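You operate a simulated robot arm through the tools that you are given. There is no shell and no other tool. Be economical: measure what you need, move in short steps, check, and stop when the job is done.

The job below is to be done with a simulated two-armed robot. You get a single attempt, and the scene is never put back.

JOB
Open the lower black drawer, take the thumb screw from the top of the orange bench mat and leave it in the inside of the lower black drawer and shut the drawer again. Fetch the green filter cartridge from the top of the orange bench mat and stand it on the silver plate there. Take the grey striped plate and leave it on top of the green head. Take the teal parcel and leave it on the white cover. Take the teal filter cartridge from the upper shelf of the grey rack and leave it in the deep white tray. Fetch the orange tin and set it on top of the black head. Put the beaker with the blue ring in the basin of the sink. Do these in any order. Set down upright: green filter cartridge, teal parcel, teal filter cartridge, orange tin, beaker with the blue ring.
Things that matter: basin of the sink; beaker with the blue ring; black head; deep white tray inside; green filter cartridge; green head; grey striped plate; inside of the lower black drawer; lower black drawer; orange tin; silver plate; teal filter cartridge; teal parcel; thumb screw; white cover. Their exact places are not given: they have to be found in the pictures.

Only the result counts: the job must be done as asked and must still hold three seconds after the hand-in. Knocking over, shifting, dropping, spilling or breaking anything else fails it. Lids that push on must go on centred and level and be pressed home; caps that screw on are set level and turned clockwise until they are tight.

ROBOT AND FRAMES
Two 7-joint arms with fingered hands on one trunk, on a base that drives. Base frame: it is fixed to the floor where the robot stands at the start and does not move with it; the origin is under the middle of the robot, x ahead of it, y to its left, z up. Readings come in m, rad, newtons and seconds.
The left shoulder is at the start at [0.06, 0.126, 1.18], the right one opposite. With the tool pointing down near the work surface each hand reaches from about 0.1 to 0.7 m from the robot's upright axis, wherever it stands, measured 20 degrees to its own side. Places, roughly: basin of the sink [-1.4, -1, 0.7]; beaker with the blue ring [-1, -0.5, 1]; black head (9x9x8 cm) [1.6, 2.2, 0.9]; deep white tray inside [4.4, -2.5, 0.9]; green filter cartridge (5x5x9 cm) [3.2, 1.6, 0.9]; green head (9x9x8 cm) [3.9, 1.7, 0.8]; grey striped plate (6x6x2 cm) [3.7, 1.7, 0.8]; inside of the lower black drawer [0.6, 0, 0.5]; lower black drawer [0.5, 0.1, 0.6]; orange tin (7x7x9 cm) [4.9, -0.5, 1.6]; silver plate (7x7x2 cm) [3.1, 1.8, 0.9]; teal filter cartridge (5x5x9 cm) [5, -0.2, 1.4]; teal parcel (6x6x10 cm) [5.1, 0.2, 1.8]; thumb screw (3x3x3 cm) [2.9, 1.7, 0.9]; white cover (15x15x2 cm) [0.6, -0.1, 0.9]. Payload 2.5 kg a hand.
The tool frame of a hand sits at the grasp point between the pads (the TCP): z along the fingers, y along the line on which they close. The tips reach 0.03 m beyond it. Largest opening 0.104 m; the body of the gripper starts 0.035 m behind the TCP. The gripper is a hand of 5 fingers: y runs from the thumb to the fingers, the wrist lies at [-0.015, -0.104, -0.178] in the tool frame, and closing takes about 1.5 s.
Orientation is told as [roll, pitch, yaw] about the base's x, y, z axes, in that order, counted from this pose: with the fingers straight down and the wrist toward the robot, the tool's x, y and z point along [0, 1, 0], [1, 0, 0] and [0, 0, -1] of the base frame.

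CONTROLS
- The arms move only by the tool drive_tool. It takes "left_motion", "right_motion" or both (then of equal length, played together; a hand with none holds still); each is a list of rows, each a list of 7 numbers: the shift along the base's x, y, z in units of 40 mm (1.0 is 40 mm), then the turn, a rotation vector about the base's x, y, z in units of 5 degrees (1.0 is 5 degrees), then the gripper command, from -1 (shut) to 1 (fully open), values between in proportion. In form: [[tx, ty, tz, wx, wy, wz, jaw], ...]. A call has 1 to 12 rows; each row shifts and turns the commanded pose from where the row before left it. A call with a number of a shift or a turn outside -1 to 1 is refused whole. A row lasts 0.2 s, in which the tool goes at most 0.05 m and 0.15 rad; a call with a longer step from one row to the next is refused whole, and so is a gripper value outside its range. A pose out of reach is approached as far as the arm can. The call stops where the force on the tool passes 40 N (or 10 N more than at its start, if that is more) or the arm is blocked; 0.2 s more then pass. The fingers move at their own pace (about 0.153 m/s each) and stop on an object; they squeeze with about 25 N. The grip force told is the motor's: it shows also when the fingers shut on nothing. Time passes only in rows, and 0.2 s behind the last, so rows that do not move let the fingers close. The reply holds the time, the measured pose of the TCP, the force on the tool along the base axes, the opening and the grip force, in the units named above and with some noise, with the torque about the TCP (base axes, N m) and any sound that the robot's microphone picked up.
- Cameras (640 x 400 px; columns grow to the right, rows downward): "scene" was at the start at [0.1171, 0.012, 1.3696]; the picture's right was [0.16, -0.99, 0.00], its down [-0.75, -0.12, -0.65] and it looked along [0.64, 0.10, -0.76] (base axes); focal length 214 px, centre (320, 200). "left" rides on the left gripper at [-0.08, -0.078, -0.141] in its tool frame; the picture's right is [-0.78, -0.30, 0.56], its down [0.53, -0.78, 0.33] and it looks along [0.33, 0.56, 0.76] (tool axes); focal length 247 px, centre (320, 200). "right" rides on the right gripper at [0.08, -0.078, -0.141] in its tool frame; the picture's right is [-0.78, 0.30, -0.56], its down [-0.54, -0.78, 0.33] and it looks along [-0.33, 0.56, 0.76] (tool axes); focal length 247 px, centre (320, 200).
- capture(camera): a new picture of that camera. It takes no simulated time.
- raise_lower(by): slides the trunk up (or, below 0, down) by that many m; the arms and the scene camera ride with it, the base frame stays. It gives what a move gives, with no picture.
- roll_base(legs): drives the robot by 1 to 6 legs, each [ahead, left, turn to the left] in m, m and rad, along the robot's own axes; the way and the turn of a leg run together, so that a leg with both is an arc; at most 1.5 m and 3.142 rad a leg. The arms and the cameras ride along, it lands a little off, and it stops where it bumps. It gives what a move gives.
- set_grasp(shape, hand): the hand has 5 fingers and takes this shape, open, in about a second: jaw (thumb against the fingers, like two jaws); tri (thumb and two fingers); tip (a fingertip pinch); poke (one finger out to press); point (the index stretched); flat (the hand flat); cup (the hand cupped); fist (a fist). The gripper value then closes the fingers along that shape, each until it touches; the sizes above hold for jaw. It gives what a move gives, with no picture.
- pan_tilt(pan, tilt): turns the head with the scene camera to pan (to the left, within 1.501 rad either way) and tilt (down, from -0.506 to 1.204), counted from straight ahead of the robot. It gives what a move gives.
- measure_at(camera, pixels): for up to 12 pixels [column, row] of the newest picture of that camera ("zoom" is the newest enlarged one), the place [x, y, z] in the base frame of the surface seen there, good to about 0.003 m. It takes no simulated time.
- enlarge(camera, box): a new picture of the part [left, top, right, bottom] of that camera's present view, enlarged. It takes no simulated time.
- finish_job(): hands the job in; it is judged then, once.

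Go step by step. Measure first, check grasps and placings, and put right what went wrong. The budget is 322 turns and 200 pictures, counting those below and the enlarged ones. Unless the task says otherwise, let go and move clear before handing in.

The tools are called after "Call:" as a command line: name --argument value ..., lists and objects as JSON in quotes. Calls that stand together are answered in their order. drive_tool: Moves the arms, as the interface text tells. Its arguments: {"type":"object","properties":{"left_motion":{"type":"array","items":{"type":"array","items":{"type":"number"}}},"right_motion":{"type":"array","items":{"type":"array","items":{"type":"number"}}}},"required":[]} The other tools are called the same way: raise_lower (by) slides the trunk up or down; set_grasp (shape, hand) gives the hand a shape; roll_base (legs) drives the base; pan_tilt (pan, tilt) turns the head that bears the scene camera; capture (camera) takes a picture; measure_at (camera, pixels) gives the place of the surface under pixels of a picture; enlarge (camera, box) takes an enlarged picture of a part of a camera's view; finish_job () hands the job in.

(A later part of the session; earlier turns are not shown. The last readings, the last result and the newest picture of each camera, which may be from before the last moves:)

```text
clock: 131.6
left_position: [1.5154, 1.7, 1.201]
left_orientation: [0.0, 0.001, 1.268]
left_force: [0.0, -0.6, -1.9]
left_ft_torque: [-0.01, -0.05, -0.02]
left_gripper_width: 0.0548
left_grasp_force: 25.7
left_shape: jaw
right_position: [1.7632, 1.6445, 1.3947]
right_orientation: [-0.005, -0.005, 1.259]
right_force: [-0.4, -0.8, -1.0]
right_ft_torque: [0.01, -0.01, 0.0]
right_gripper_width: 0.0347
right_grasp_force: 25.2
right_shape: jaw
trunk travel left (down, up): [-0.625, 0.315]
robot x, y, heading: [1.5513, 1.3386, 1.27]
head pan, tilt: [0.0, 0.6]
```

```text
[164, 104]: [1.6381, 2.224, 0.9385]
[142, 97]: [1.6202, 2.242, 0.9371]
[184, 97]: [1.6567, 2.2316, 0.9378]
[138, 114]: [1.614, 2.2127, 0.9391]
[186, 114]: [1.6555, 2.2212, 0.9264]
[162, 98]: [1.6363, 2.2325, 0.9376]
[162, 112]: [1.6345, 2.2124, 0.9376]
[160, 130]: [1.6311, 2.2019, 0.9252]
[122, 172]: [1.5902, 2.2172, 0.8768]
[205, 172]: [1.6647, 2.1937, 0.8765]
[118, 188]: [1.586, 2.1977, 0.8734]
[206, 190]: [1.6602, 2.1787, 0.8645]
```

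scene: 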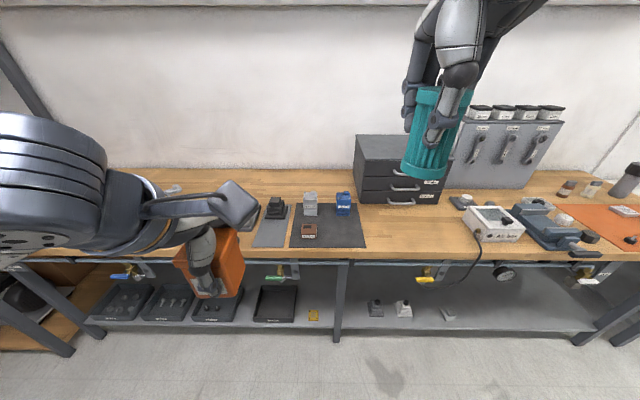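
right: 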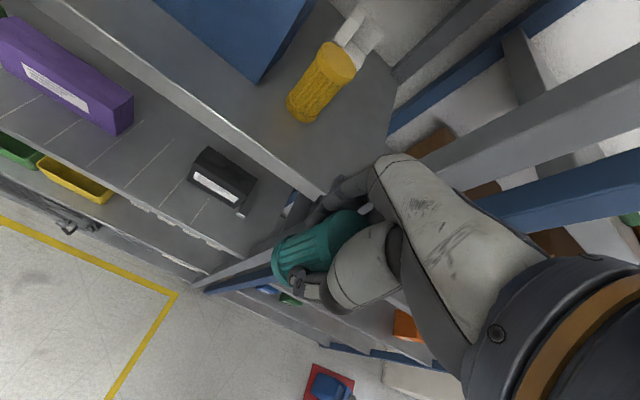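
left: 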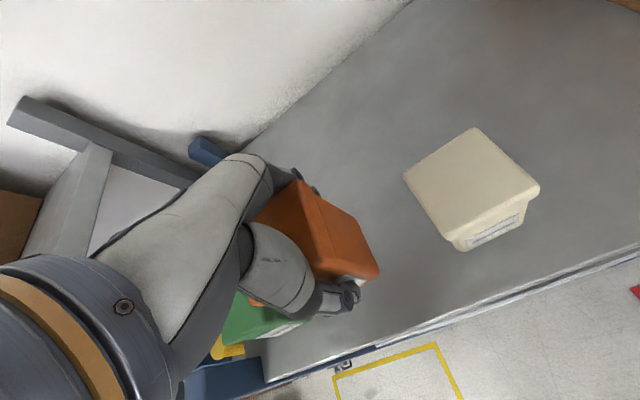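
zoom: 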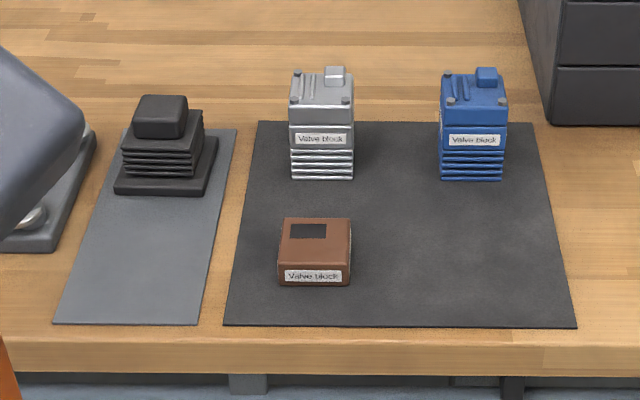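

Knob top centre (1.636,2.225,0.938). Move ahead 0.27 m and bring the tin above it.

Call:
roll_base --legs '[[0.27, 0, 0]]'

Call:
capture --camera "left"

```text
clock: 133.5
left_position: [1.5966, 1.9549, 1.2005]
left_orientation: [0.0, 0.002, 1.267]
left_force: [0.6, 0.1, -2.9]
left_ft_torque: [-0.02, 0.0, 0.0]
left_gripper_width: 0.0547
left_grasp_force: 25.0
left_shape: jaw
right_position: [1.8436, 1.9011, 1.3951]
right_orientation: [-0.005, -0.004, 1.258]
right_force: [-0.6, 0.6, -0.5]
right_ft_torque: [-0.01, 0.02, -0.01]
right_gripper_width: 0.0347
right_grasp_force: 25.0
right_shape: jaw
trunk travel left (down, up): [-0.625, 0.315]
robot x, y, heading: [1.635, 1.5914, 1.268]
head pan, tilt: [0.0, 0.6]
```

```text
148 pictures are left
```

left: 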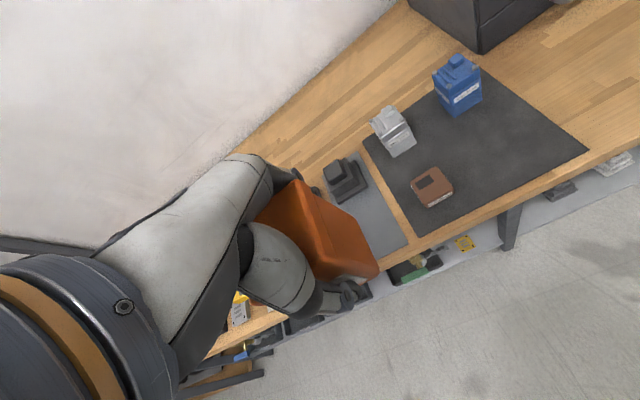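

Call:
drive_tool --left_motion '[[0.123, 0.844, 0, 0, 0, 0, -1], [0.123, 0.844, 0, 0, 0, 0, -1], [0.123, 0.844, 0, 0, 0, 0, -1], [0.123, 0.844, 0, 0, 0, 0, -1], [0.123, 0.844, -0.4, 0, 0, 0, -1], [0.123, 0.844, -0.8, 0, 0, 0, -1], [0.123, 0.844, -0.8, 0, 0, 0, -1], [0.123, 0.844, -0.8, 0, 0, 0, -1], [0, 0, -0.6, 0, 0, 0, -1], [0, 0, 0, 0, 0, 0, -1]]'

Call:
capture --camera "left"

Call:
enlarge --camera "scene" --box '[180, 180, 340, 300]'

```text
clock: 135.7
left_position: [1.6343, 2.2277, 1.0661]
left_orientation: [-0.001, 0.002, 1.266]
left_force: [-0.6, 1.0, -2.9]
left_ft_torque: [-0.02, 0.0, -0.02]
left_gripper_width: 0.0546
left_grasp_force: 25.4
left_shape: jaw
right_position: [1.8428, 1.901, 1.3952]
right_orientation: [-0.005, -0.005, 1.258]
right_force: [0.4, 0.6, -1.4]
right_ft_torque: [0.03, 0.0, 0.0]
right_gripper_width: 0.0346
right_grasp_force: 24.9
right_shape: jaw
trunk travel left (down, up): [-0.625, 0.315]
robot x, y, heading: [1.6323, 1.5964, 1.265]
head pan, tilt: [0.0, 0.6]
```

```text
147 pictures are left
```

left: 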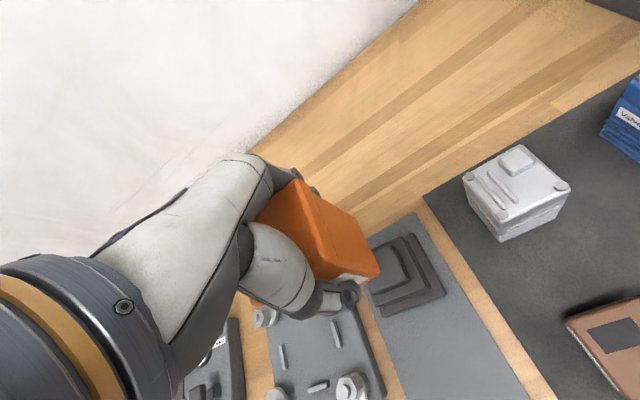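

```text
3.33 times, centred on (260, 240) of scene
```

zoom: 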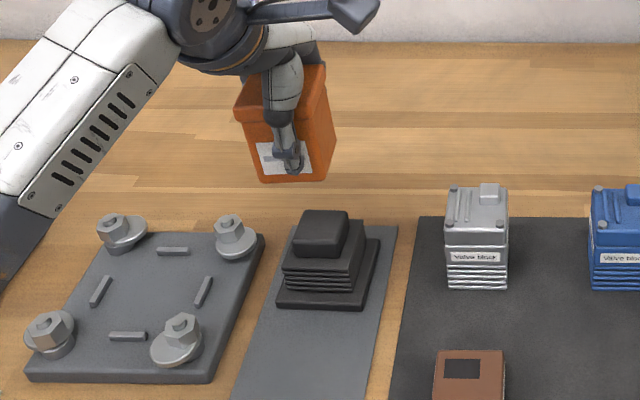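

Call:
measure_at --camera "zoom" --pixels '[[304, 214], [346, 214], [298, 232], [342, 234], [322, 224], [264, 178], [318, 177], [300, 178], [334, 130]]'

Call:
measure_at --camera "left" --pixels '[[298, 185], [375, 265], [330, 240], [305, 200], [408, 245], [420, 260], [375, 250]]'

```text
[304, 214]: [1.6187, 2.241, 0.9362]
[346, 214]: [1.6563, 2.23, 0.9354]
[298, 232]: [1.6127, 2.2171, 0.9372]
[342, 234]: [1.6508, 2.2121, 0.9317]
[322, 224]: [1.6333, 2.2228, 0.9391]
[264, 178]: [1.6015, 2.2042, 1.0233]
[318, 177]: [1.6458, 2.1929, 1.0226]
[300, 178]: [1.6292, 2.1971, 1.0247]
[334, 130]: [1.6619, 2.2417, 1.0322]
```

```text
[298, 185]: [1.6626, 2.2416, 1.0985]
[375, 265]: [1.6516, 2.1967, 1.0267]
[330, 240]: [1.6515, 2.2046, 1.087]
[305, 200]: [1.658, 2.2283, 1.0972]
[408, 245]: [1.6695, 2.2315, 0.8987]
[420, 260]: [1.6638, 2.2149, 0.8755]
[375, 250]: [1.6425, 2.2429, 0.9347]
```

Tin bottom centre ≈ (1.631,2.222) vs knob (1.635,2.226): shift 4 mm and lower.

Call:
drive_tool --left_motion '[[0.1, 0.1, -0.5, 0, 0, 0, -1], [0, 0, -0.5, 0, 0, 0, -1], [0, 0, -0.5, 0, 0, 0, -1], [0, 0, -0.2, 0, 0, 0, -1], [0, 0, -0.1, 0, 0, 0, -1], [0, 0, -0.1, 0, 0, 0, -1]]'

Call:
enlarge --camera "scene" --box '[180, 180, 340, 300]'

```text
clock: 137.1
left_position: [1.6394, 2.2306, 0.9906]
left_orientation: [-0.002, -0.001, 1.266]
left_force: [-0.7, 0.5, -0.9]
left_ft_torque: [0.03, -0.03, 0.02]
left_gripper_width: 0.0548
left_grasp_force: 24.9
left_shape: jaw
right_position: [1.8422, 1.9001, 1.3958]
right_orientation: [-0.004, -0.006, 1.259]
right_force: [0.3, -0.5, -1.0]
right_ft_torque: [0.0, 0.04, 0.02]
right_gripper_width: 0.0346
right_grasp_force: 25.2
right_shape: jaw
trunk travel left (down, up): [-0.625, 0.315]
robot x, y, heading: [1.6321, 1.5911, 1.265]
head pan, tilt: [0.0, 0.6]
```

```text
3.33 times, centred on (260, 240) of scene
```

zoom: 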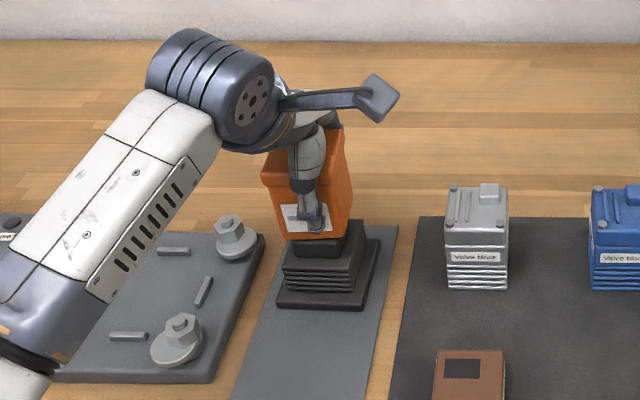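

Force dropped to -0.9 N (contact). Press 2 mm more and open slowly.

Call:
drive_tool --left_motion '[[0, 0, -0.06, 0, 0, 0, -1], [0, 0, 0, 0, 0, 0, -0.4], [0, 0, 0, 0, 0, 0, 0.3], [0, 0, 0, 0, 0, 0, 1], [0, 0, 0, 0, 0, 0, 1], [0, 0, 0, 0, 0, 0, 1], [0, 0, 0, 0, 0, 0, 1]]'

Call:
enlarge --camera "scene" --box '[180, 180, 340, 300]'

```text
clock: 138.7
left_position: [1.6383, 2.2299, 0.9882]
left_orientation: [0.001, -0.001, 1.267]
left_force: [0.2, -0.8, 0.8]
left_ft_torque: [0.02, -0.03, -0.02]
left_gripper_width: 0.1039
left_grasp_force: 0.0
left_shape: jaw
right_position: [1.8426, 1.9007, 1.3942]
right_orientation: [-0.003, -0.005, 1.26]
right_force: [-0.6, -0.5, -0.8]
right_ft_torque: [0.02, 0.03, -0.04]
right_gripper_width: 0.0345
right_grasp_force: 25.1
right_shape: jaw
trunk travel left (down, up): [-0.625, 0.315]
robot x, y, heading: [1.6348, 1.5912, 1.269]
head pan, tilt: [0.0, 0.6]
```

```text
3.33 times, centred on (260, 240) of scene
```

zoom: 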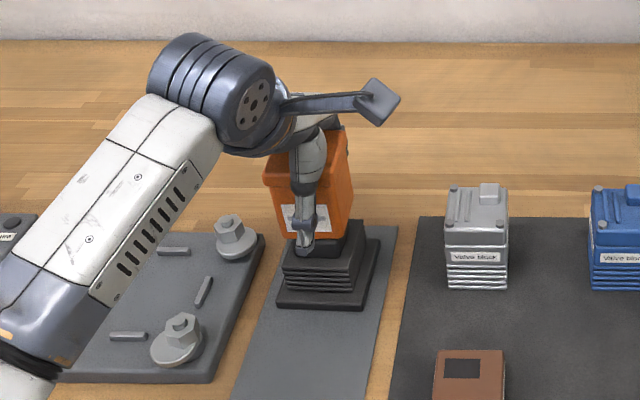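

Released; raise straight up.

Call:
drive_tool --left_motion '[[0, 0, 0.4, 0, 0, 0, 1], [0, 0, 0.8, 0, 0, 0, 1], [0, 0, 1, 0, 0, 0, 1], [0, 0, 1, 0, 0, 0, 1], [0, 0, 1, 0, 0, 0, 1], [0, 0, 1, 0, 0, 0, 1], [-0.2, -0.8, 0, 0, 0, 0, 1], [-0.2, -0.8, 0, 0, 0, 0, 1], [-0.2, -0.8, 0, 0, 0, 0, 1], [-0.2, -0.8, 0, 0, 0, 0, 1], [-0.2, -0.8, 0, 0, 0, 0, 1], [-0.2, -0.8, 0, 0, 0, 0, 1]]'

Call:
enlarge --camera "scene" --box '[180, 180, 340, 300]'

```text
clock: 141.3
left_position: [1.5929, 2.0352, 1.1942]
left_orientation: [-0.002, 0.002, 1.268]
left_force: [-0.2, 0.5, -0.2]
left_ft_torque: [-0.01, -0.01, 0.02]
left_gripper_width: 0.104
left_grasp_force: 0.3
left_shape: jaw
right_position: [1.8432, 1.9004, 1.396]
right_orientation: [-0.004, -0.005, 1.259]
right_force: [0.4, -0.2, -0.4]
right_ft_torque: [-0.02, 0.0, -0.03]
right_gripper_width: 0.0349
right_grasp_force: 25.1
right_shape: jaw
trunk travel left (down, up): [-0.625, 0.315]
robot x, y, heading: [1.6374, 1.5929, 1.271]
head pan, tilt: [0.0, 0.6]
```

```text
3.33 times, centred on (260, 240) of scene
```

zoom: 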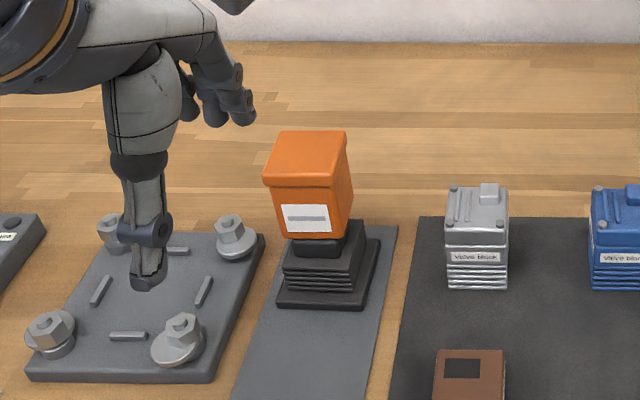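

Tin stands upright on the black head. Back off and slide right to the orange mat.

Call:
roll_base --legs '[[-0.25, 0, 0], [0, -1.4, 0], [0, -0.1, 0]]'

Call:
capture --camera "scene"

```text
clock: 150.5
left_position: [2.9573, 1.3309, 1.1955]
left_orientation: [-0.001, -0.001, 1.252]
left_force: [-0.1, -0.3, -0.1]
left_ft_torque: [-0.01, 0.0, 0.0]
left_gripper_width: 0.1042
left_grasp_force: 0.1
left_shape: jaw
right_position: [3.2076, 1.1929, 1.3948]
right_orientation: [-0.001, -0.006, 1.244]
right_force: [0.5, -0.8, -1.2]
right_ft_torque: [0.03, 0.04, 0.03]
right_gripper_width: 0.0347
right_grasp_force: 25.5
right_shape: jaw
trunk travel left (down, up): [-0.625, 0.315]
robot x, y, heading: [2.9892, 0.889, 1.25]
head pan, tilt: [0.0, 0.6]
```

```text
142 pictures are left
```

scene: 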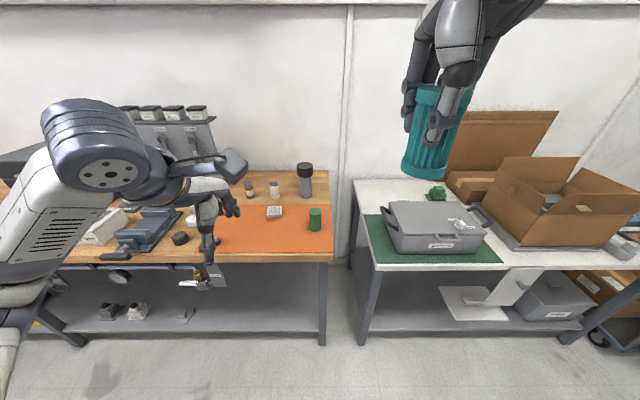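

Call:
enlarge --camera "scene" --box '[360, 160, 520, 270]'

Call:
measure_at --camera "scene" --pixels '[[315, 211], [315, 225], [309, 220], [321, 220], [275, 209], [268, 216], [282, 217], [437, 190], [430, 195], [445, 196], [460, 222], [400, 215]]'

Call:
enlarge --camera "scene" --box '[220, 170, 340, 260]'

```text
3.64 times, centred on (440, 215) of scene
```

zoom: 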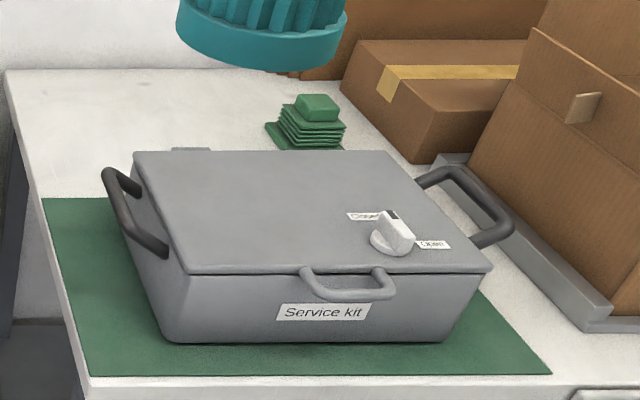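

```text
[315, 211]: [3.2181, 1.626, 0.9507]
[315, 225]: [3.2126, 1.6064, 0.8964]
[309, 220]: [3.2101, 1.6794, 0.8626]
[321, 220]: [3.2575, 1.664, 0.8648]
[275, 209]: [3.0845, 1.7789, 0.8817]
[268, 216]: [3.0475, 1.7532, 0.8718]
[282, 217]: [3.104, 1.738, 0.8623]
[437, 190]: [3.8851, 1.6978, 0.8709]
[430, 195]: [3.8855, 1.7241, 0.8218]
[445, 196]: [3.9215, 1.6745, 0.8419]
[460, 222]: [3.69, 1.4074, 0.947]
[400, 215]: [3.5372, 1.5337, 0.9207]
```

```text
4.44 times, centred on (280, 215) of scene
```

zoom: 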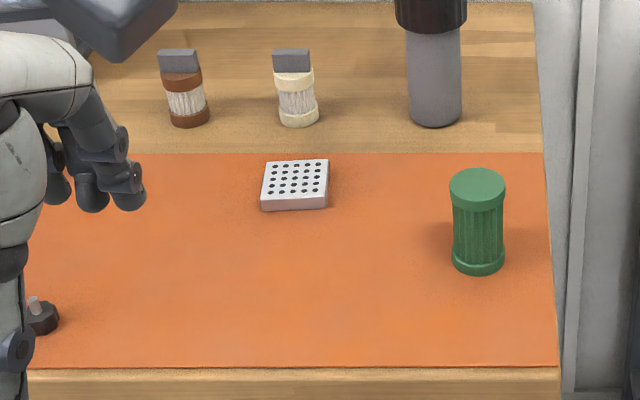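

Green cartridge at about (3.22,1.628), top 0.951. Position the base so the left hand is over it.

Call:
roll_base --legs '[[0, 0, 0.022], [0.2, -0.15, 0]]'

Call:
capture --camera "left"

Call:
capture --camera "scene"

```text
clock: 152.6
left_position: [3.1491, 1.4788, 1.194]
left_orientation: [0.0, 0.002, 1.274]
left_force: [1.1, -0.1, -0.1]
left_ft_torque: [-0.01, -0.01, -0.03]
left_gripper_width: 0.104
left_grasp_force: 0.0
left_shape: jaw
right_position: [3.4023, 1.3437, 1.3957]
right_orientation: [-0.004, -0.006, 1.267]
right_force: [0.7, 0.0, 0.1]
right_ft_torque: [0.04, 0.03, 0.02]
right_gripper_width: 0.0345
right_grasp_force: 24.6
right_shape: jaw
trunk travel left (down, up): [-0.625, 0.315]
robot x, y, heading: [3.1957, 1.0362, 1.276]
head pan, tilt: [0.0, 0.6]
```

```text
139 pictures are left
```

left: 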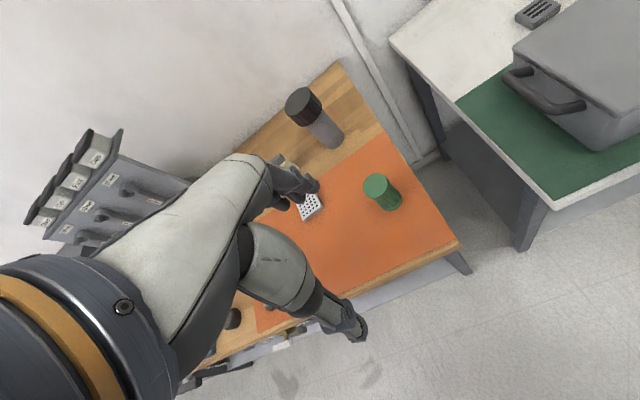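

```text
138 pictures are left
```

scene: 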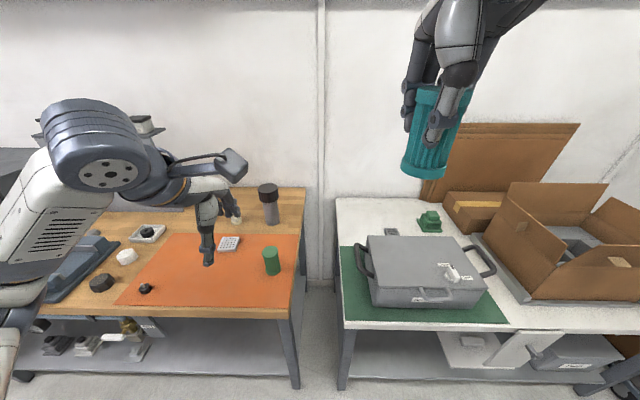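

Call:
measure_at --camera "left" --pixels '[[377, 185], [366, 187], [388, 183], [377, 176], [377, 195], [538, 12], [520, 15], [553, 14]]'

Call:
enlarge --camera "scene" --box '[200, 200, 320, 300]'

Call:
measure_at --camera "scene" --pixels '[[222, 237], [240, 237], [219, 247], [237, 249], [229, 243], [271, 250], [271, 262], [391, 231], [430, 215], [146, 287], [430, 222]]'

```text
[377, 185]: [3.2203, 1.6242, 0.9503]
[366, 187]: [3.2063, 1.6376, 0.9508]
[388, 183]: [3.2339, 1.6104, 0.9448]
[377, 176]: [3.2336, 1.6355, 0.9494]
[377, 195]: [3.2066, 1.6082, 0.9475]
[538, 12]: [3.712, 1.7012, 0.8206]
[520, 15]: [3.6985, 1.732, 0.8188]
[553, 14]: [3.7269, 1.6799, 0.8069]
```

```text
4.00 times, centred on (260, 250) of scene
```

zoom: 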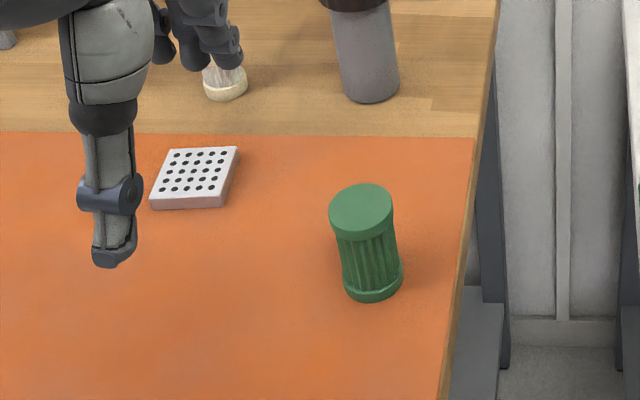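

```text
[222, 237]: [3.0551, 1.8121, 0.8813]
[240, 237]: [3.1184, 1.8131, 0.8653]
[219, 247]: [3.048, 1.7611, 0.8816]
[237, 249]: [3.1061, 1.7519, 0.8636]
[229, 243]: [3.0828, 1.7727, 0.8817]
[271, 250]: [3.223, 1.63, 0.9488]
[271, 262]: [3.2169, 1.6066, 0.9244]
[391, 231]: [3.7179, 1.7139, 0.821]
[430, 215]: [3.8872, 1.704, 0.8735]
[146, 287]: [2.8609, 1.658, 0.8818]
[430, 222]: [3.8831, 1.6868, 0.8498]
```

Call:
drive_tool --left_motion '[[0.296, 0.6, -0.8, 0, 0, 0, 1], [0.296, 0.6, -0.8, 0, 0, 0, 1], [0.296, 0.6, -0.8, 0, 0, 0, 1], [0.296, 0.6, -0.8, 0, 0, 0, 1], [0.296, 0.6, -0.8, 0, 0, 0, 1], [0.296, 0.6, -0.6, 0, 0, 0, 1], [0, 0, 0, 0, 0, 0, 1]]'

Call:
capture --camera "left"

```text
clock: 154.2
left_position: [3.2209, 1.6219, 1.0103]
left_orientation: [0.001, 0.0, 1.275]
left_force: [-0.3, -0.3, 0.3]
left_ft_torque: [-0.01, 0.02, -0.01]
left_gripper_width: 0.1042
left_grasp_force: 0.0
left_shape: jaw
right_position: [3.401, 1.3429, 1.3951]
right_orientation: [-0.003, -0.006, 1.268]
right_force: [-0.5, -0.4, -0.1]
right_ft_torque: [0.01, 0.03, 0.02]
right_gripper_width: 0.0342
right_grasp_force: 25.1
right_shape: jaw
trunk travel left (down, up): [-0.625, 0.315]
robot x, y, heading: [3.1948, 1.0351, 1.274]
head pan, tilt: [0.0, 0.6]
```

```text
136 pictures are left
```

left: 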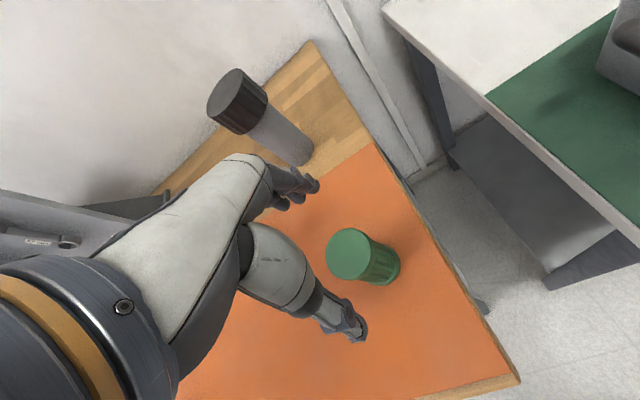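

Aligned over the cartridge. Descend and close.

Call:
drive_tool --left_motion '[[0, 0, -0.8, 0, 0, 0, 1], [0, 0, -0.8, 0, 0, 0, 1], [0, 0, -0.8, 0, 0, 0, 1], [0, 0, -0.25, 0, 0, 0, 1], [0, 0, 0, 0, 0, 0, 0.2], [0, 0, 0, 0, 0, 0, -0.5], [0, 0, 0, 0, 0, 0, -1], [0, 0, 0, 0, 0, 0, -1], [0, 0, 0, 0, 0, 0, -1], [0, 0, 0, 0, 0, 0, -1], [0, 0, 0, 0, 0, 0, -1]]'

Call:
capture --camera "left"

```text
clock: 156.6
left_position: [3.2214, 1.6222, 0.903]
left_orientation: [0.0, 0.001, 1.274]
left_force: [0.8, -0.1, -0.1]
left_ft_torque: [0.02, 0.02, 0.01]
left_gripper_width: 0.0369
left_grasp_force: 25.2
left_shape: jaw
right_position: [3.4015, 1.343, 1.3947]
right_orientation: [-0.003, -0.008, 1.267]
right_force: [0.7, -0.3, -0.4]
right_ft_torque: [-0.03, 0.01, -0.02]
right_gripper_width: 0.0346
right_grasp_force: 25.0
right_shape: jaw
trunk travel left (down, up): [-0.625, 0.315]
robot x, y, heading: [3.1959, 1.0326, 1.272]
head pan, tilt: [0.0, 0.6]
```

```text
135 pictures are left
```

left: 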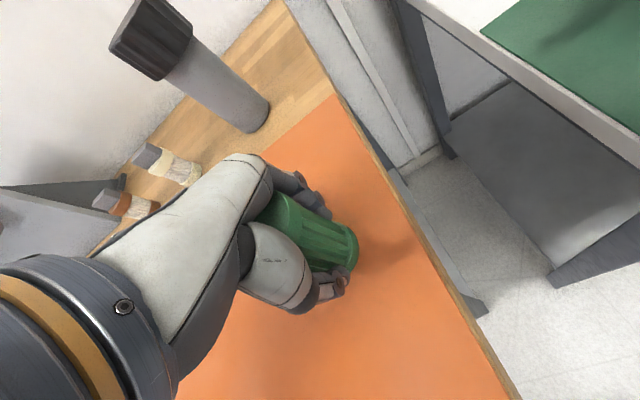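

Width 0.037 when centred, so both cartridges are well held. Lift and move above the silver plate.

Call:
drive_tool --left_motion '[[0, 0, 0.5, 0, 0, 0, -1], [0, 0, 1, 0, 0, 0, -1], [0, 0, 1, 0, 0, 0, -1], [-0.575, 0.63, 0, 0, 0, 0, -1], [-0.575, 0.63, 0, 0, 0, 0, -1], [-0.575, 0.63, 0, 0, 0, 0, -1], [-0.575, 0.63, 0, 0, 0, 0, -1], [-0.575, 0.63, 0, 0, 0, 0, -1], [-0.575, 0.63, 0, 0, 0, 0, -1], [0, 0, 0, 0, 0, 0, -1]]'

Call:
capture --camera "left"

Call:
enlarge --camera "scene" --box '[170, 170, 310, 290]'

```text
clock: 158.8
left_position: [3.0817, 1.7714, 1.0047]
left_orientation: [-0.001, -0.003, 1.272]
left_force: [-0.1, 0.9, -0.8]
left_ft_torque: [-0.04, 0.04, -0.03]
left_gripper_width: 0.0366
left_grasp_force: 24.8
left_shape: jaw
right_position: [3.4027, 1.3431, 1.3943]
right_orientation: [-0.004, -0.006, 1.267]
right_force: [-0.1, -0.1, -0.7]
right_ft_torque: [0.01, 0.02, 0.01]
right_gripper_width: 0.0346
right_grasp_force: 24.9
right_shape: jaw
trunk travel left (down, up): [-0.625, 0.315]
robot x, y, heading: [3.1917, 1.034, 1.273]
head pan, tilt: [0.0, 0.6]
```

```text
134 pictures are left
```

left: 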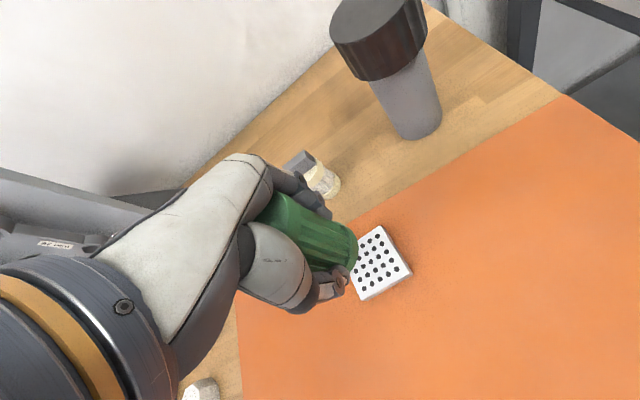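

```text
3.33 times, centred on (240, 230) of scene
```

zoom: 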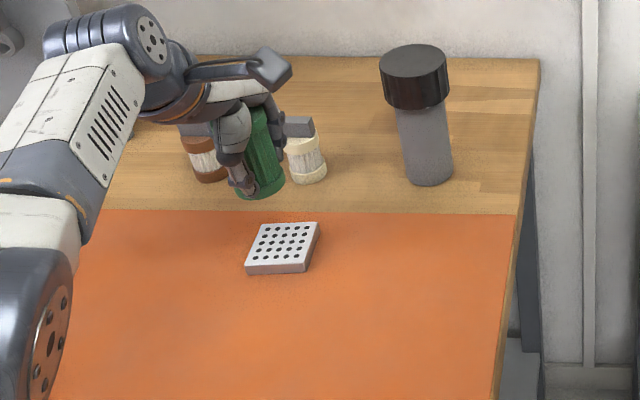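

Call:
measure_at --camera "zoom" --pixels '[[261, 226], [316, 225], [304, 262], [248, 263], [283, 243], [300, 140], [305, 175], [262, 192], [240, 190], [282, 185]]'

Call:
measure_at --camera "left" --pixels '[[383, 230], [408, 270], [366, 297], [380, 262], [356, 255], [325, 190], [300, 160]]'

```text
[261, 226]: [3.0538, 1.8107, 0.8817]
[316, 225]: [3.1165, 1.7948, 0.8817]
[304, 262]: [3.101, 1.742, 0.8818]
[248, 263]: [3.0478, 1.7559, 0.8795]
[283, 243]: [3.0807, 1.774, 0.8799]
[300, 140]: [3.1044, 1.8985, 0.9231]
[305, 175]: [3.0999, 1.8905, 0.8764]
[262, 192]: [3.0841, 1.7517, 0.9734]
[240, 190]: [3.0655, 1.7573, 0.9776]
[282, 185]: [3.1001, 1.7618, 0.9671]
```

```text
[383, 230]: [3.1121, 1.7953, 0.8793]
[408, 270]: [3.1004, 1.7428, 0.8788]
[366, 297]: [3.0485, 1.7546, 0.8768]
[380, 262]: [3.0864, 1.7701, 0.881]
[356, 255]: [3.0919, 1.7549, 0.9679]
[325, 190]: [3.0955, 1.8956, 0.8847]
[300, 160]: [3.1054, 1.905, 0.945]
```

Call:
drive_tool --left_motion '[[-0.1, 0.06, -0.6, 0, 0, 0, -1], [0, 0, -0.7, 0, 0, 0, -1], [0, 0, -0.5, 0, 0, 0, -1], [0, 0, -0.15, 0, 0, 0, -1], [0, 0, -0.1, 0, 0, 0, -1], [0, 0, 0, 0, 0, 0, -1]]'

Call:
enlarge --camera "scene" --box '[190, 190, 290, 280]'

```text
clock: 160.2
left_position: [3.0813, 1.7579, 0.9232]
left_orientation: [-0.002, 0.001, 1.273]
left_force: [0.5, 0.8, -0.9]
left_ft_torque: [0.01, 0.02, -0.01]
left_gripper_width: 0.0367
left_grasp_force: 25.0
left_shape: jaw
left hand out of reach, approached as far as the arm can: row 1, 2, 3
right_position: [3.4017, 1.3441, 1.3951]
right_orientation: [-0.004, -0.006, 1.267]
right_force: [-1.1, 0.4, 0.2]
right_ft_torque: [0.0, -0.01, -0.01]
right_gripper_width: 0.0349
right_grasp_force: 25.5
right_shape: jaw
trunk travel left (down, up): [-0.625, 0.315]
robot x, y, heading: [3.1981, 1.0402, 1.272]
head pan, tilt: [0.0, 0.6]
```

```text
4.44 times, centred on (240, 235) of scene
```

zoom: 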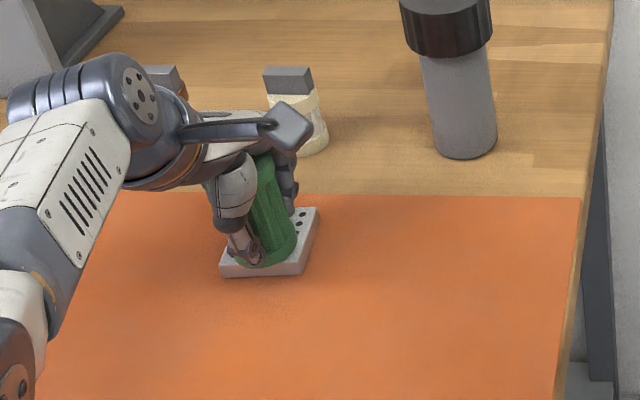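

Reach limited: hand stopped 1.8 cm short. Lift a bit, move the base 4 cm ahead, and correct.

Call:
drive_tool --left_motion '[[0, 0, 0.5, 0, 0, 0, -1], [0, 0, 0.2, 0, 0, 0, -1]]'

Call:
roll_base --legs '[[0.04, 0.02, 0]]'

```text
clock: 160.8
left_position: [3.0806, 1.7596, 0.9494]
left_orientation: [0.001, 0.003, 1.275]
left_force: [0.1, 0.5, -0.8]
left_ft_torque: [-0.03, -0.03, -0.01]
left_gripper_width: 0.0367
left_grasp_force: 25.0
left_shape: jaw
right_position: [3.4016, 1.3436, 1.3957]
right_orientation: [-0.002, -0.005, 1.267]
right_force: [-0.6, -0.5, -1.4]
right_ft_torque: [0.01, 0.02, -0.01]
right_gripper_width: 0.0346
right_grasp_force: 24.8
right_shape: jaw
trunk travel left (down, up): [-0.625, 0.315]
robot x, y, heading: [3.1952, 1.0337, 1.275]
head pan, tilt: [0.0, 0.6]
```

```text
clock: 161.7
left_position: [3.074, 1.8045, 0.9491]
left_orientation: [-0.002, 0.002, 1.275]
left_force: [0.4, -0.5, -1.5]
left_ft_torque: [-0.01, -0.03, -0.03]
left_gripper_width: 0.0364
left_grasp_force: 24.4
left_shape: jaw
right_position: [3.3942, 1.3876, 1.3951]
right_orientation: [-0.004, -0.005, 1.266]
right_force: [-0.5, 0.4, -0.4]
right_ft_torque: [0.02, 0.04, 0.0]
right_gripper_width: 0.0344
right_grasp_force: 23.9
right_shape: jaw
trunk travel left (down, up): [-0.625, 0.315]
robot x, y, heading: [3.1883, 1.0803, 1.276]
head pan, tilt: [0.0, 0.6]
```

Call:
drive_tool --left_motion '[[0.05, -0.38, 0, 0, 0, 0, -1], [0.05, -0.38, 0, 0, 0, 0, -1], [0, 0, -0.3, 0, 0, 0, -1], [0, 0, -0.3, 0, 0, 0, -1], [0, 0, -0.1, 0, 0, 0, -1], [0, 0, 0, 0, 0, 0, -1]]'

Call:
enlarge --camera "scene" --box '[190, 190, 290, 280]'

Call:
capture --camera "left"

```text
clock: 163.1
left_position: [3.0792, 1.7731, 0.9222]
left_orientation: [-0.001, 0.0, 1.275]
left_force: [-0.8, -0.2, -0.9]
left_ft_torque: [-0.01, 0.04, 0.01]
left_gripper_width: 0.0363
left_grasp_force: 25.1
left_shape: jaw
right_position: [3.3936, 1.3873, 1.395]
right_orientation: [-0.004, -0.006, 1.268]
right_force: [0.2, 0.3, -0.8]
right_ft_torque: [-0.02, -0.03, 0.01]
right_gripper_width: 0.0345
right_grasp_force: 24.5
right_shape: jaw
trunk travel left (down, up): [-0.625, 0.315]
robot x, y, heading: [3.189, 1.0801, 1.276]
head pan, tilt: [0.0, 0.6]
```

```text
4.44 times, centred on (240, 235) of scene
```

zoom: 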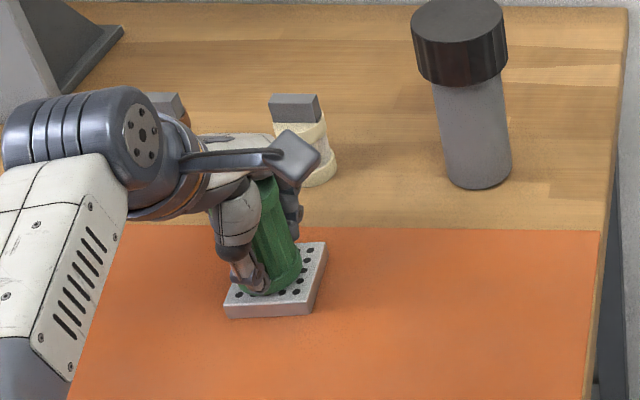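

```text
130 pictures are left
```

left: 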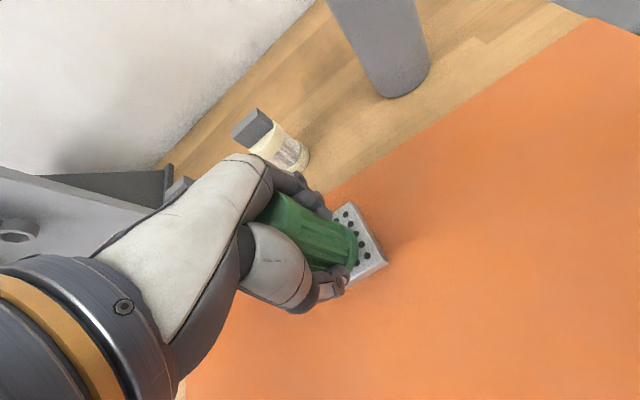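

Call:
measure_at --camera "zoom" --pixels '[[301, 270], [275, 290], [290, 285], [297, 262], [320, 250], [306, 298], [232, 302], [250, 292]]'

Call:
measure_at --camera "left" --pixels '[[357, 246], [352, 268], [354, 232], [348, 205], [388, 262], [357, 280]]'

```text
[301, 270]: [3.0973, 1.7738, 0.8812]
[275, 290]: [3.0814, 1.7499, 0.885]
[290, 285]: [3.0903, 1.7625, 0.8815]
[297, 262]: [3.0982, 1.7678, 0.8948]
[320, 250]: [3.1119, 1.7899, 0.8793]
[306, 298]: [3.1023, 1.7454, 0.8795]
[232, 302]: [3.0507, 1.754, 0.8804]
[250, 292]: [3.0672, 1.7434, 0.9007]
```

```text
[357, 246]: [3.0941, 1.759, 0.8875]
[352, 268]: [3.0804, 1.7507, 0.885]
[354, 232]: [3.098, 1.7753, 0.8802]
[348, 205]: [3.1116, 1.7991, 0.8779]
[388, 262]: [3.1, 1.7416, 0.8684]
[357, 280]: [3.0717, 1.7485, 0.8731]
```

Cartridge is centred within 3 mm; its base is ~3 mm above the plate. Lower a little, release partially, and rise.

Call:
drive_tool --left_motion '[[0, 0, -0.06, 0, 0, 0, -1], [0, 0, -0.05, 0, 0, 0, -1], [0, 0, 0, 0, 0, 0, -0.5], [0, 0, 0, 0, 0, 0, 0], [0, 0, 0, 0, 0, 0, 0.5], [0, 0, 0, 0, 0, 0, 0.8], [0, 0, 0, 0, 0, 0, 0.8], [0, 0, 0.4, 0, 0, 0, 0.8], [0, 0, 0.8, 0, 0, 0, 0.8], [0, 0, 1, 0, 0, 0, 0.8], [0, 0, 1, 0, 0, 0, 1], [0, 0, 1, 0, 0, 0, 1]]'

Call:
drive_tool --left_motion '[[-0.25, -0.9, 0.5, 0, 0, 0, 1], [-0.25, -0.9, 0.5, 0, 0, 0, 1], [-0.25, -0.9, 0.5, 0, 0, 0, 1], [-0.25, -0.9, 0, 0, 0, 0, 1], [-0.25, -0.9, 0, 0, 0, 0, 1], [-0.25, -0.9, 0, 0, 0, 0, 1]]'

Call:
enlarge --camera "scene" --box '[190, 190, 290, 280]'

```text
clock: 165.7
left_position: [3.0805, 1.7727, 1.0851]
left_orientation: [-0.001, 0.001, 1.275]
left_force: [-0.8, 0.1, -0.5]
left_ft_torque: [0.02, -0.02, 0.01]
left_gripper_width: 0.1038
left_grasp_force: 0.0
left_shape: jaw
right_position: [3.3948, 1.3863, 1.3953]
right_orientation: [-0.005, -0.006, 1.267]
right_force: [0.2, -0.8, -1.2]
right_ft_torque: [-0.01, 0.0, 0.0]
right_gripper_width: 0.0344
right_grasp_force: 24.7
right_shape: jaw
trunk travel left (down, up): [-0.625, 0.315]
robot x, y, heading: [3.1895, 1.0804, 1.275]
head pan, tilt: [0.0, 0.6]
```

```text
clock: 167.1
left_position: [3.0206, 1.5548, 1.1441]
left_orientation: [-0.001, 0.003, 1.273]
left_force: [-0.1, -0.1, 1.1]
left_ft_torque: [0.01, -0.03, 0.0]
left_gripper_width: 0.1036
left_grasp_force: 0.2
left_shape: jaw
right_position: [3.394, 1.3856, 1.3955]
right_orientation: [-0.004, -0.007, 1.268]
right_force: [-0.6, 0.5, -0.7]
right_ft_torque: [0.02, 0.0, -0.01]
right_gripper_width: 0.0346
right_grasp_force: 25.0
right_shape: jaw
trunk travel left (down, up): [-0.625, 0.315]
robot x, y, heading: [3.1897, 1.0796, 1.282]
head pan, tilt: [0.0, 0.6]
```

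```text
4.44 times, centred on (240, 235) of scene
```

zoom: 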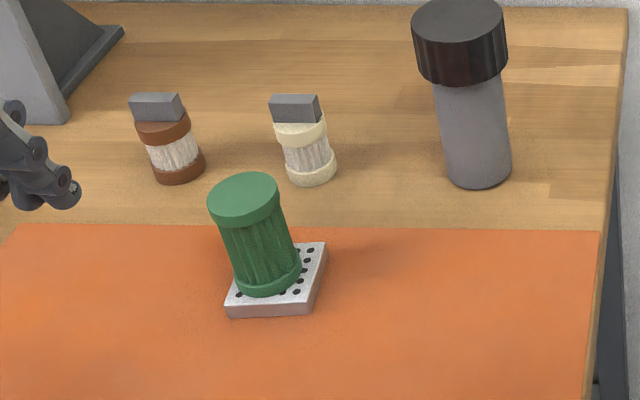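

Green cartridge stands on the plate. Now the striped plate: slide right 0.45 m and look down for base clearance.

Call:
roll_base --legs '[[0, -0.46, 0]]'

Call:
pan_tilt --pan 0 --tilt 1.2

Call:
capture --camera "scene"

Call:
capture --camera "left"

```text
clock: 169.9
left_position: [3.4621, 1.4213, 1.1437]
left_orientation: [0.001, 0.001, 1.267]
left_force: [0.4, 0.2, 0.0]
left_ft_torque: [0.04, 0.05, 0.0]
left_gripper_width: 0.1035
left_grasp_force: 0.0
left_shape: jaw
right_position: [3.8351, 1.2517, 1.3962]
right_orientation: [-0.004, -0.006, 1.265]
right_force: [0.4, 0.2, -0.2]
right_ft_torque: [-0.04, 0.02, 0.01]
right_gripper_width: 0.0345
right_grasp_force: 24.2
right_shape: jaw
trunk travel left (down, up): [-0.625, 0.315]
robot x, y, heading: [3.6285, 0.9426, 1.273]
head pan, tilt: [0.0, 0.6]
```

```text
clock: 170.9
left_position: [3.4614, 1.4219, 1.1441]
left_orientation: [0.0, 0.001, 1.272]
left_force: [-1.2, 0.5, 0.5]
left_ft_torque: [0.0, 0.0, -0.01]
left_gripper_width: 0.1035
left_grasp_force: 0.0
left_shape: jaw
right_position: [3.8356, 1.2518, 1.3959]
right_orientation: [-0.003, -0.005, 1.263]
right_force: [0.6, -0.3, -0.5]
right_ft_torque: [0.0, -0.03, -0.01]
right_gripper_width: 0.0348
right_grasp_force: 25.4
right_shape: jaw
trunk travel left (down, up): [-0.625, 0.315]
robot x, y, heading: [3.6259, 0.945, 1.267]
head pan, tilt: [0.0, 1.201]
```

```text
128 pictures are left
```

scene: 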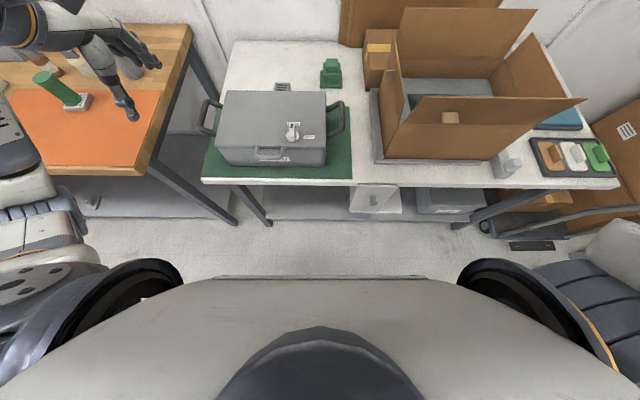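

```text
127 pictures are left
```

left: 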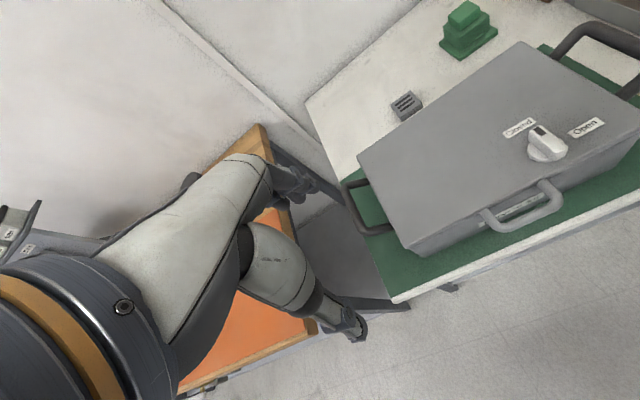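

Call:
measure_at --camera "scene" --pixels '[[320, 290], [320, 272], [330, 183], [280, 225], [300, 215], [283, 86], [331, 70], [276, 90], [331, 62], [240, 235]]'

Call:
measure_at --camera "left" --pixels '[[405, 104], [392, 105], [412, 92], [422, 105], [402, 118], [465, 12], [468, 30], [420, 125], [395, 135], [520, 45]]'

Call:
enlarge --camera "left" --box '[370, 0, 520, 130]'

```text
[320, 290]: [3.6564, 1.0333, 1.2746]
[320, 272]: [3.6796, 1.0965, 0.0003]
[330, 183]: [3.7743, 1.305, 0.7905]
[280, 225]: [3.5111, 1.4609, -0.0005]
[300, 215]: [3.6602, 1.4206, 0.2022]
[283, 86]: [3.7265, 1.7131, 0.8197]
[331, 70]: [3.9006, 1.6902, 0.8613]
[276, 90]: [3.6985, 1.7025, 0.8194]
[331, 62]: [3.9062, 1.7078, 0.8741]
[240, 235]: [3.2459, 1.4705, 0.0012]
```

```text
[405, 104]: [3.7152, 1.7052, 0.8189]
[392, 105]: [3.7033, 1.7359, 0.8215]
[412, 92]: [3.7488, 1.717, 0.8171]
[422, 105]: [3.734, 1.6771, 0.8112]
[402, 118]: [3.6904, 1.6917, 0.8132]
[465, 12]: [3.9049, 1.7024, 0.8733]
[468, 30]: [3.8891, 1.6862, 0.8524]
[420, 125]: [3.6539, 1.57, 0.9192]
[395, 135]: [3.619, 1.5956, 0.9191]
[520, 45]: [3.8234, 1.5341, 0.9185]
```

```text
3.08 times, centred on (445, 65) of left
```

zoom: 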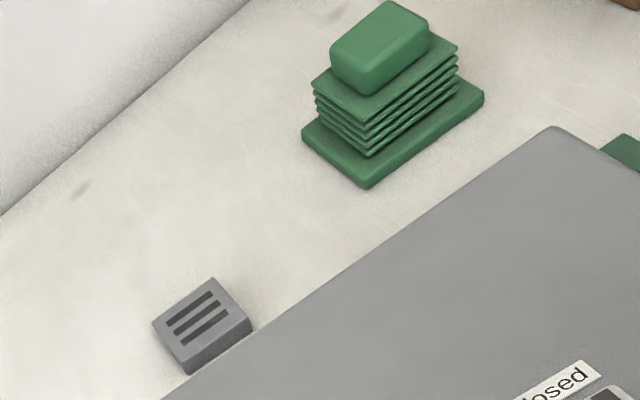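

The floor is visible only 0.16 m ahead of the base, so it can go closer. Move ahead 0.14 and bring the left hand above the plate.

Call:
roll_base --legs '[[0.14, 0, 0]]'

Call:
drive_tool --left_motion '[[0.775, 0.535, 0, 0, 0, 0, 1], [0.775, 0.535, 0, 0, 0, 0, 1], [0.775, 0.535, 0, 0, 0, 0, 1], [0.775, 0.535, 0, 0, 0, 0, 1], [0.775, 0.535, 0, 0, 0, 0, 1], [0.775, 0.535, 0, 0, 0, 0, 1], [0.775, 0.535, 0, 0, 0, 0, 1], [0, 0, -0.9, 0, 0, 0, 1], [0, 0, -0.9, 0, 0, 0, 1], [0, 0, -0.9, 0, 0, 0, 1], [0, 0, -0.9, 0, 0, 0, 1]]'

Call:
capture --camera "left"

Call:
capture --camera "scene"

```text
clock: 172.2
left_position: [3.5017, 1.5565, 1.1429]
left_orientation: [0.0, 0.002, 1.273]
left_force: [-0.4, -0.1, -0.6]
left_ft_torque: [-0.02, 0.01, -0.05]
left_gripper_width: 0.1038
left_grasp_force: 0.1
left_shape: jaw
right_position: [3.8762, 1.3873, 1.3952]
right_orientation: [-0.005, -0.006, 1.264]
right_force: [0.0, 0.8, -0.6]
right_ft_torque: [-0.01, 0.0, 0.02]
right_gripper_width: 0.0345
right_grasp_force: 25.5
right_shape: jaw
trunk travel left (down, up): [-0.625, 0.315]
robot x, y, heading: [3.6675, 1.0789, 1.273]
head pan, tilt: [0.0, 1.201]
```

```text
clock: 174.6
left_position: [3.7197, 1.7054, 1.0011]
left_orientation: [-0.002, 0.0, 1.274]
left_force: [-0.7, 0.8, 0.3]
left_ft_torque: [0.0, 0.03, 0.0]
left_gripper_width: 0.1036
left_grasp_force: 0.0
left_shape: jaw
right_position: [3.8774, 1.3861, 1.3948]
right_orientation: [-0.003, -0.005, 1.266]
right_force: [-0.1, 0.3, -1.3]
right_ft_torque: [-0.01, 0.0, 0.02]
right_gripper_width: 0.0344
right_grasp_force: 24.6
right_shape: jaw
trunk travel left (down, up): [-0.625, 0.315]
robot x, y, heading: [3.6675, 1.079, 1.276]
head pan, tilt: [0.0, 1.201]
```

```text
125 pictures are left
```

left: 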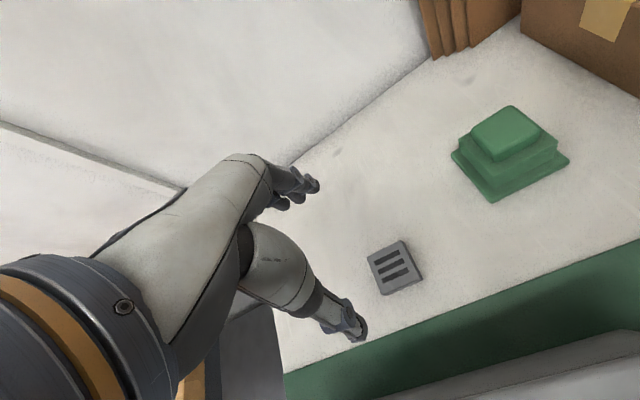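

```text
124 pictures are left
```

scene: 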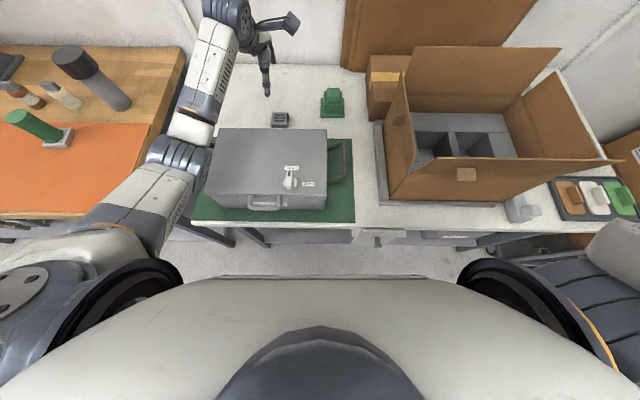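

Call:
enlarge --camera "left" --box '[340, 90, 590, 320]'

Call:
measure_at --camera "left" --pixels '[[370, 257], [400, 242], [419, 270], [386, 288], [393, 265], [440, 260], [475, 135], [510, 108], [541, 130], [502, 158], [507, 132], [570, 157]]'

```text
1.74 times, centred on (465, 205) of left
```

zoom: 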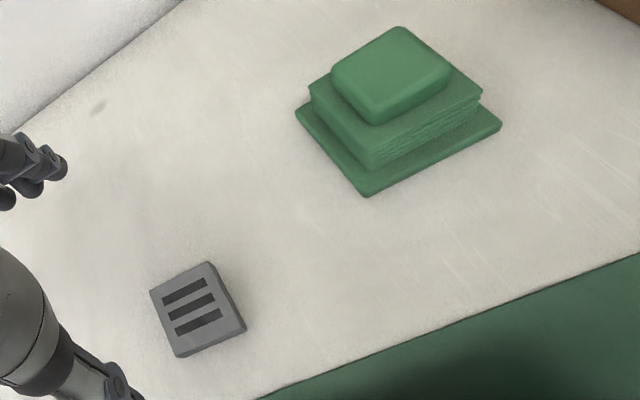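

```text
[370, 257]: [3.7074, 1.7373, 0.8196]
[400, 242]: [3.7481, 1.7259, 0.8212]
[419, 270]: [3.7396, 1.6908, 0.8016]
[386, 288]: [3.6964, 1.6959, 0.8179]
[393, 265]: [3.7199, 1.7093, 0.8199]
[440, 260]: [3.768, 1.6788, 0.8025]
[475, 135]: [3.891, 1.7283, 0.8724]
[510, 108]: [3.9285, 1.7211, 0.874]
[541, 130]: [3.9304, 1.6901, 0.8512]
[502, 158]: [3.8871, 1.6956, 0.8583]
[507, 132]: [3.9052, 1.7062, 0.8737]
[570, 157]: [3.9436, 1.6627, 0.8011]
```

Plate centre (3.7225,1.7115), top 0.820 on table 0.8015; knob centre (3.906,1.709,0.874). Descend on the plate.

Call:
drive_tool --left_motion '[[0.04, 0.075, -0.8, 0, 0, 0, 1], [0.04, 0.075, -0.8, 0, 0, 0, 1], [0, 0, -0.8, 0, 0, 0, 1], [0, 0, -0.8, 0, 0, 0, 0.6], [0, 0, -0.6, 0, 0, 0, 0.5], [0, 0, -0.2, 0, 0, 0, 0.5], [0, 0, -0.1, 0, 0, 0, 0.5], [0, 0, 0, 0, 0, 0, 0.5]]'

Call:
capture --camera "left"

```text
clock: 176.4
left_position: [3.7215, 1.7117, 0.8373]
left_orientation: [0.001, 0.0, 1.272]
left_force: [-1.4, 0.3, 0.3]
left_ft_torque: [0.01, -0.01, -0.01]
left_gripper_width: 0.0783
left_grasp_force: 0.1
left_shape: jaw
right_position: [3.876, 1.3862, 1.3956]
right_orientation: [-0.003, -0.006, 1.265]
right_force: [0.0, 0.2, -0.7]
right_ft_torque: [0.0, 0.01, 0.0]
right_gripper_width: 0.0344
right_grasp_force: 25.0
right_shape: jaw
trunk travel left (down, up): [-0.625, 0.315]
robot x, y, heading: [3.6688, 1.0794, 1.271]
head pan, tilt: [0.0, 1.201]
```

```text
122 pictures are left
```

left: 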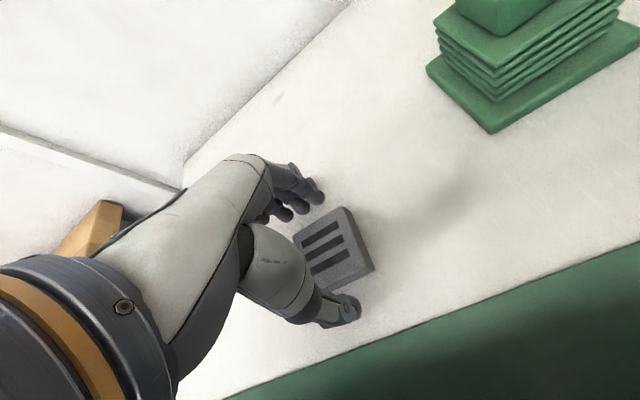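

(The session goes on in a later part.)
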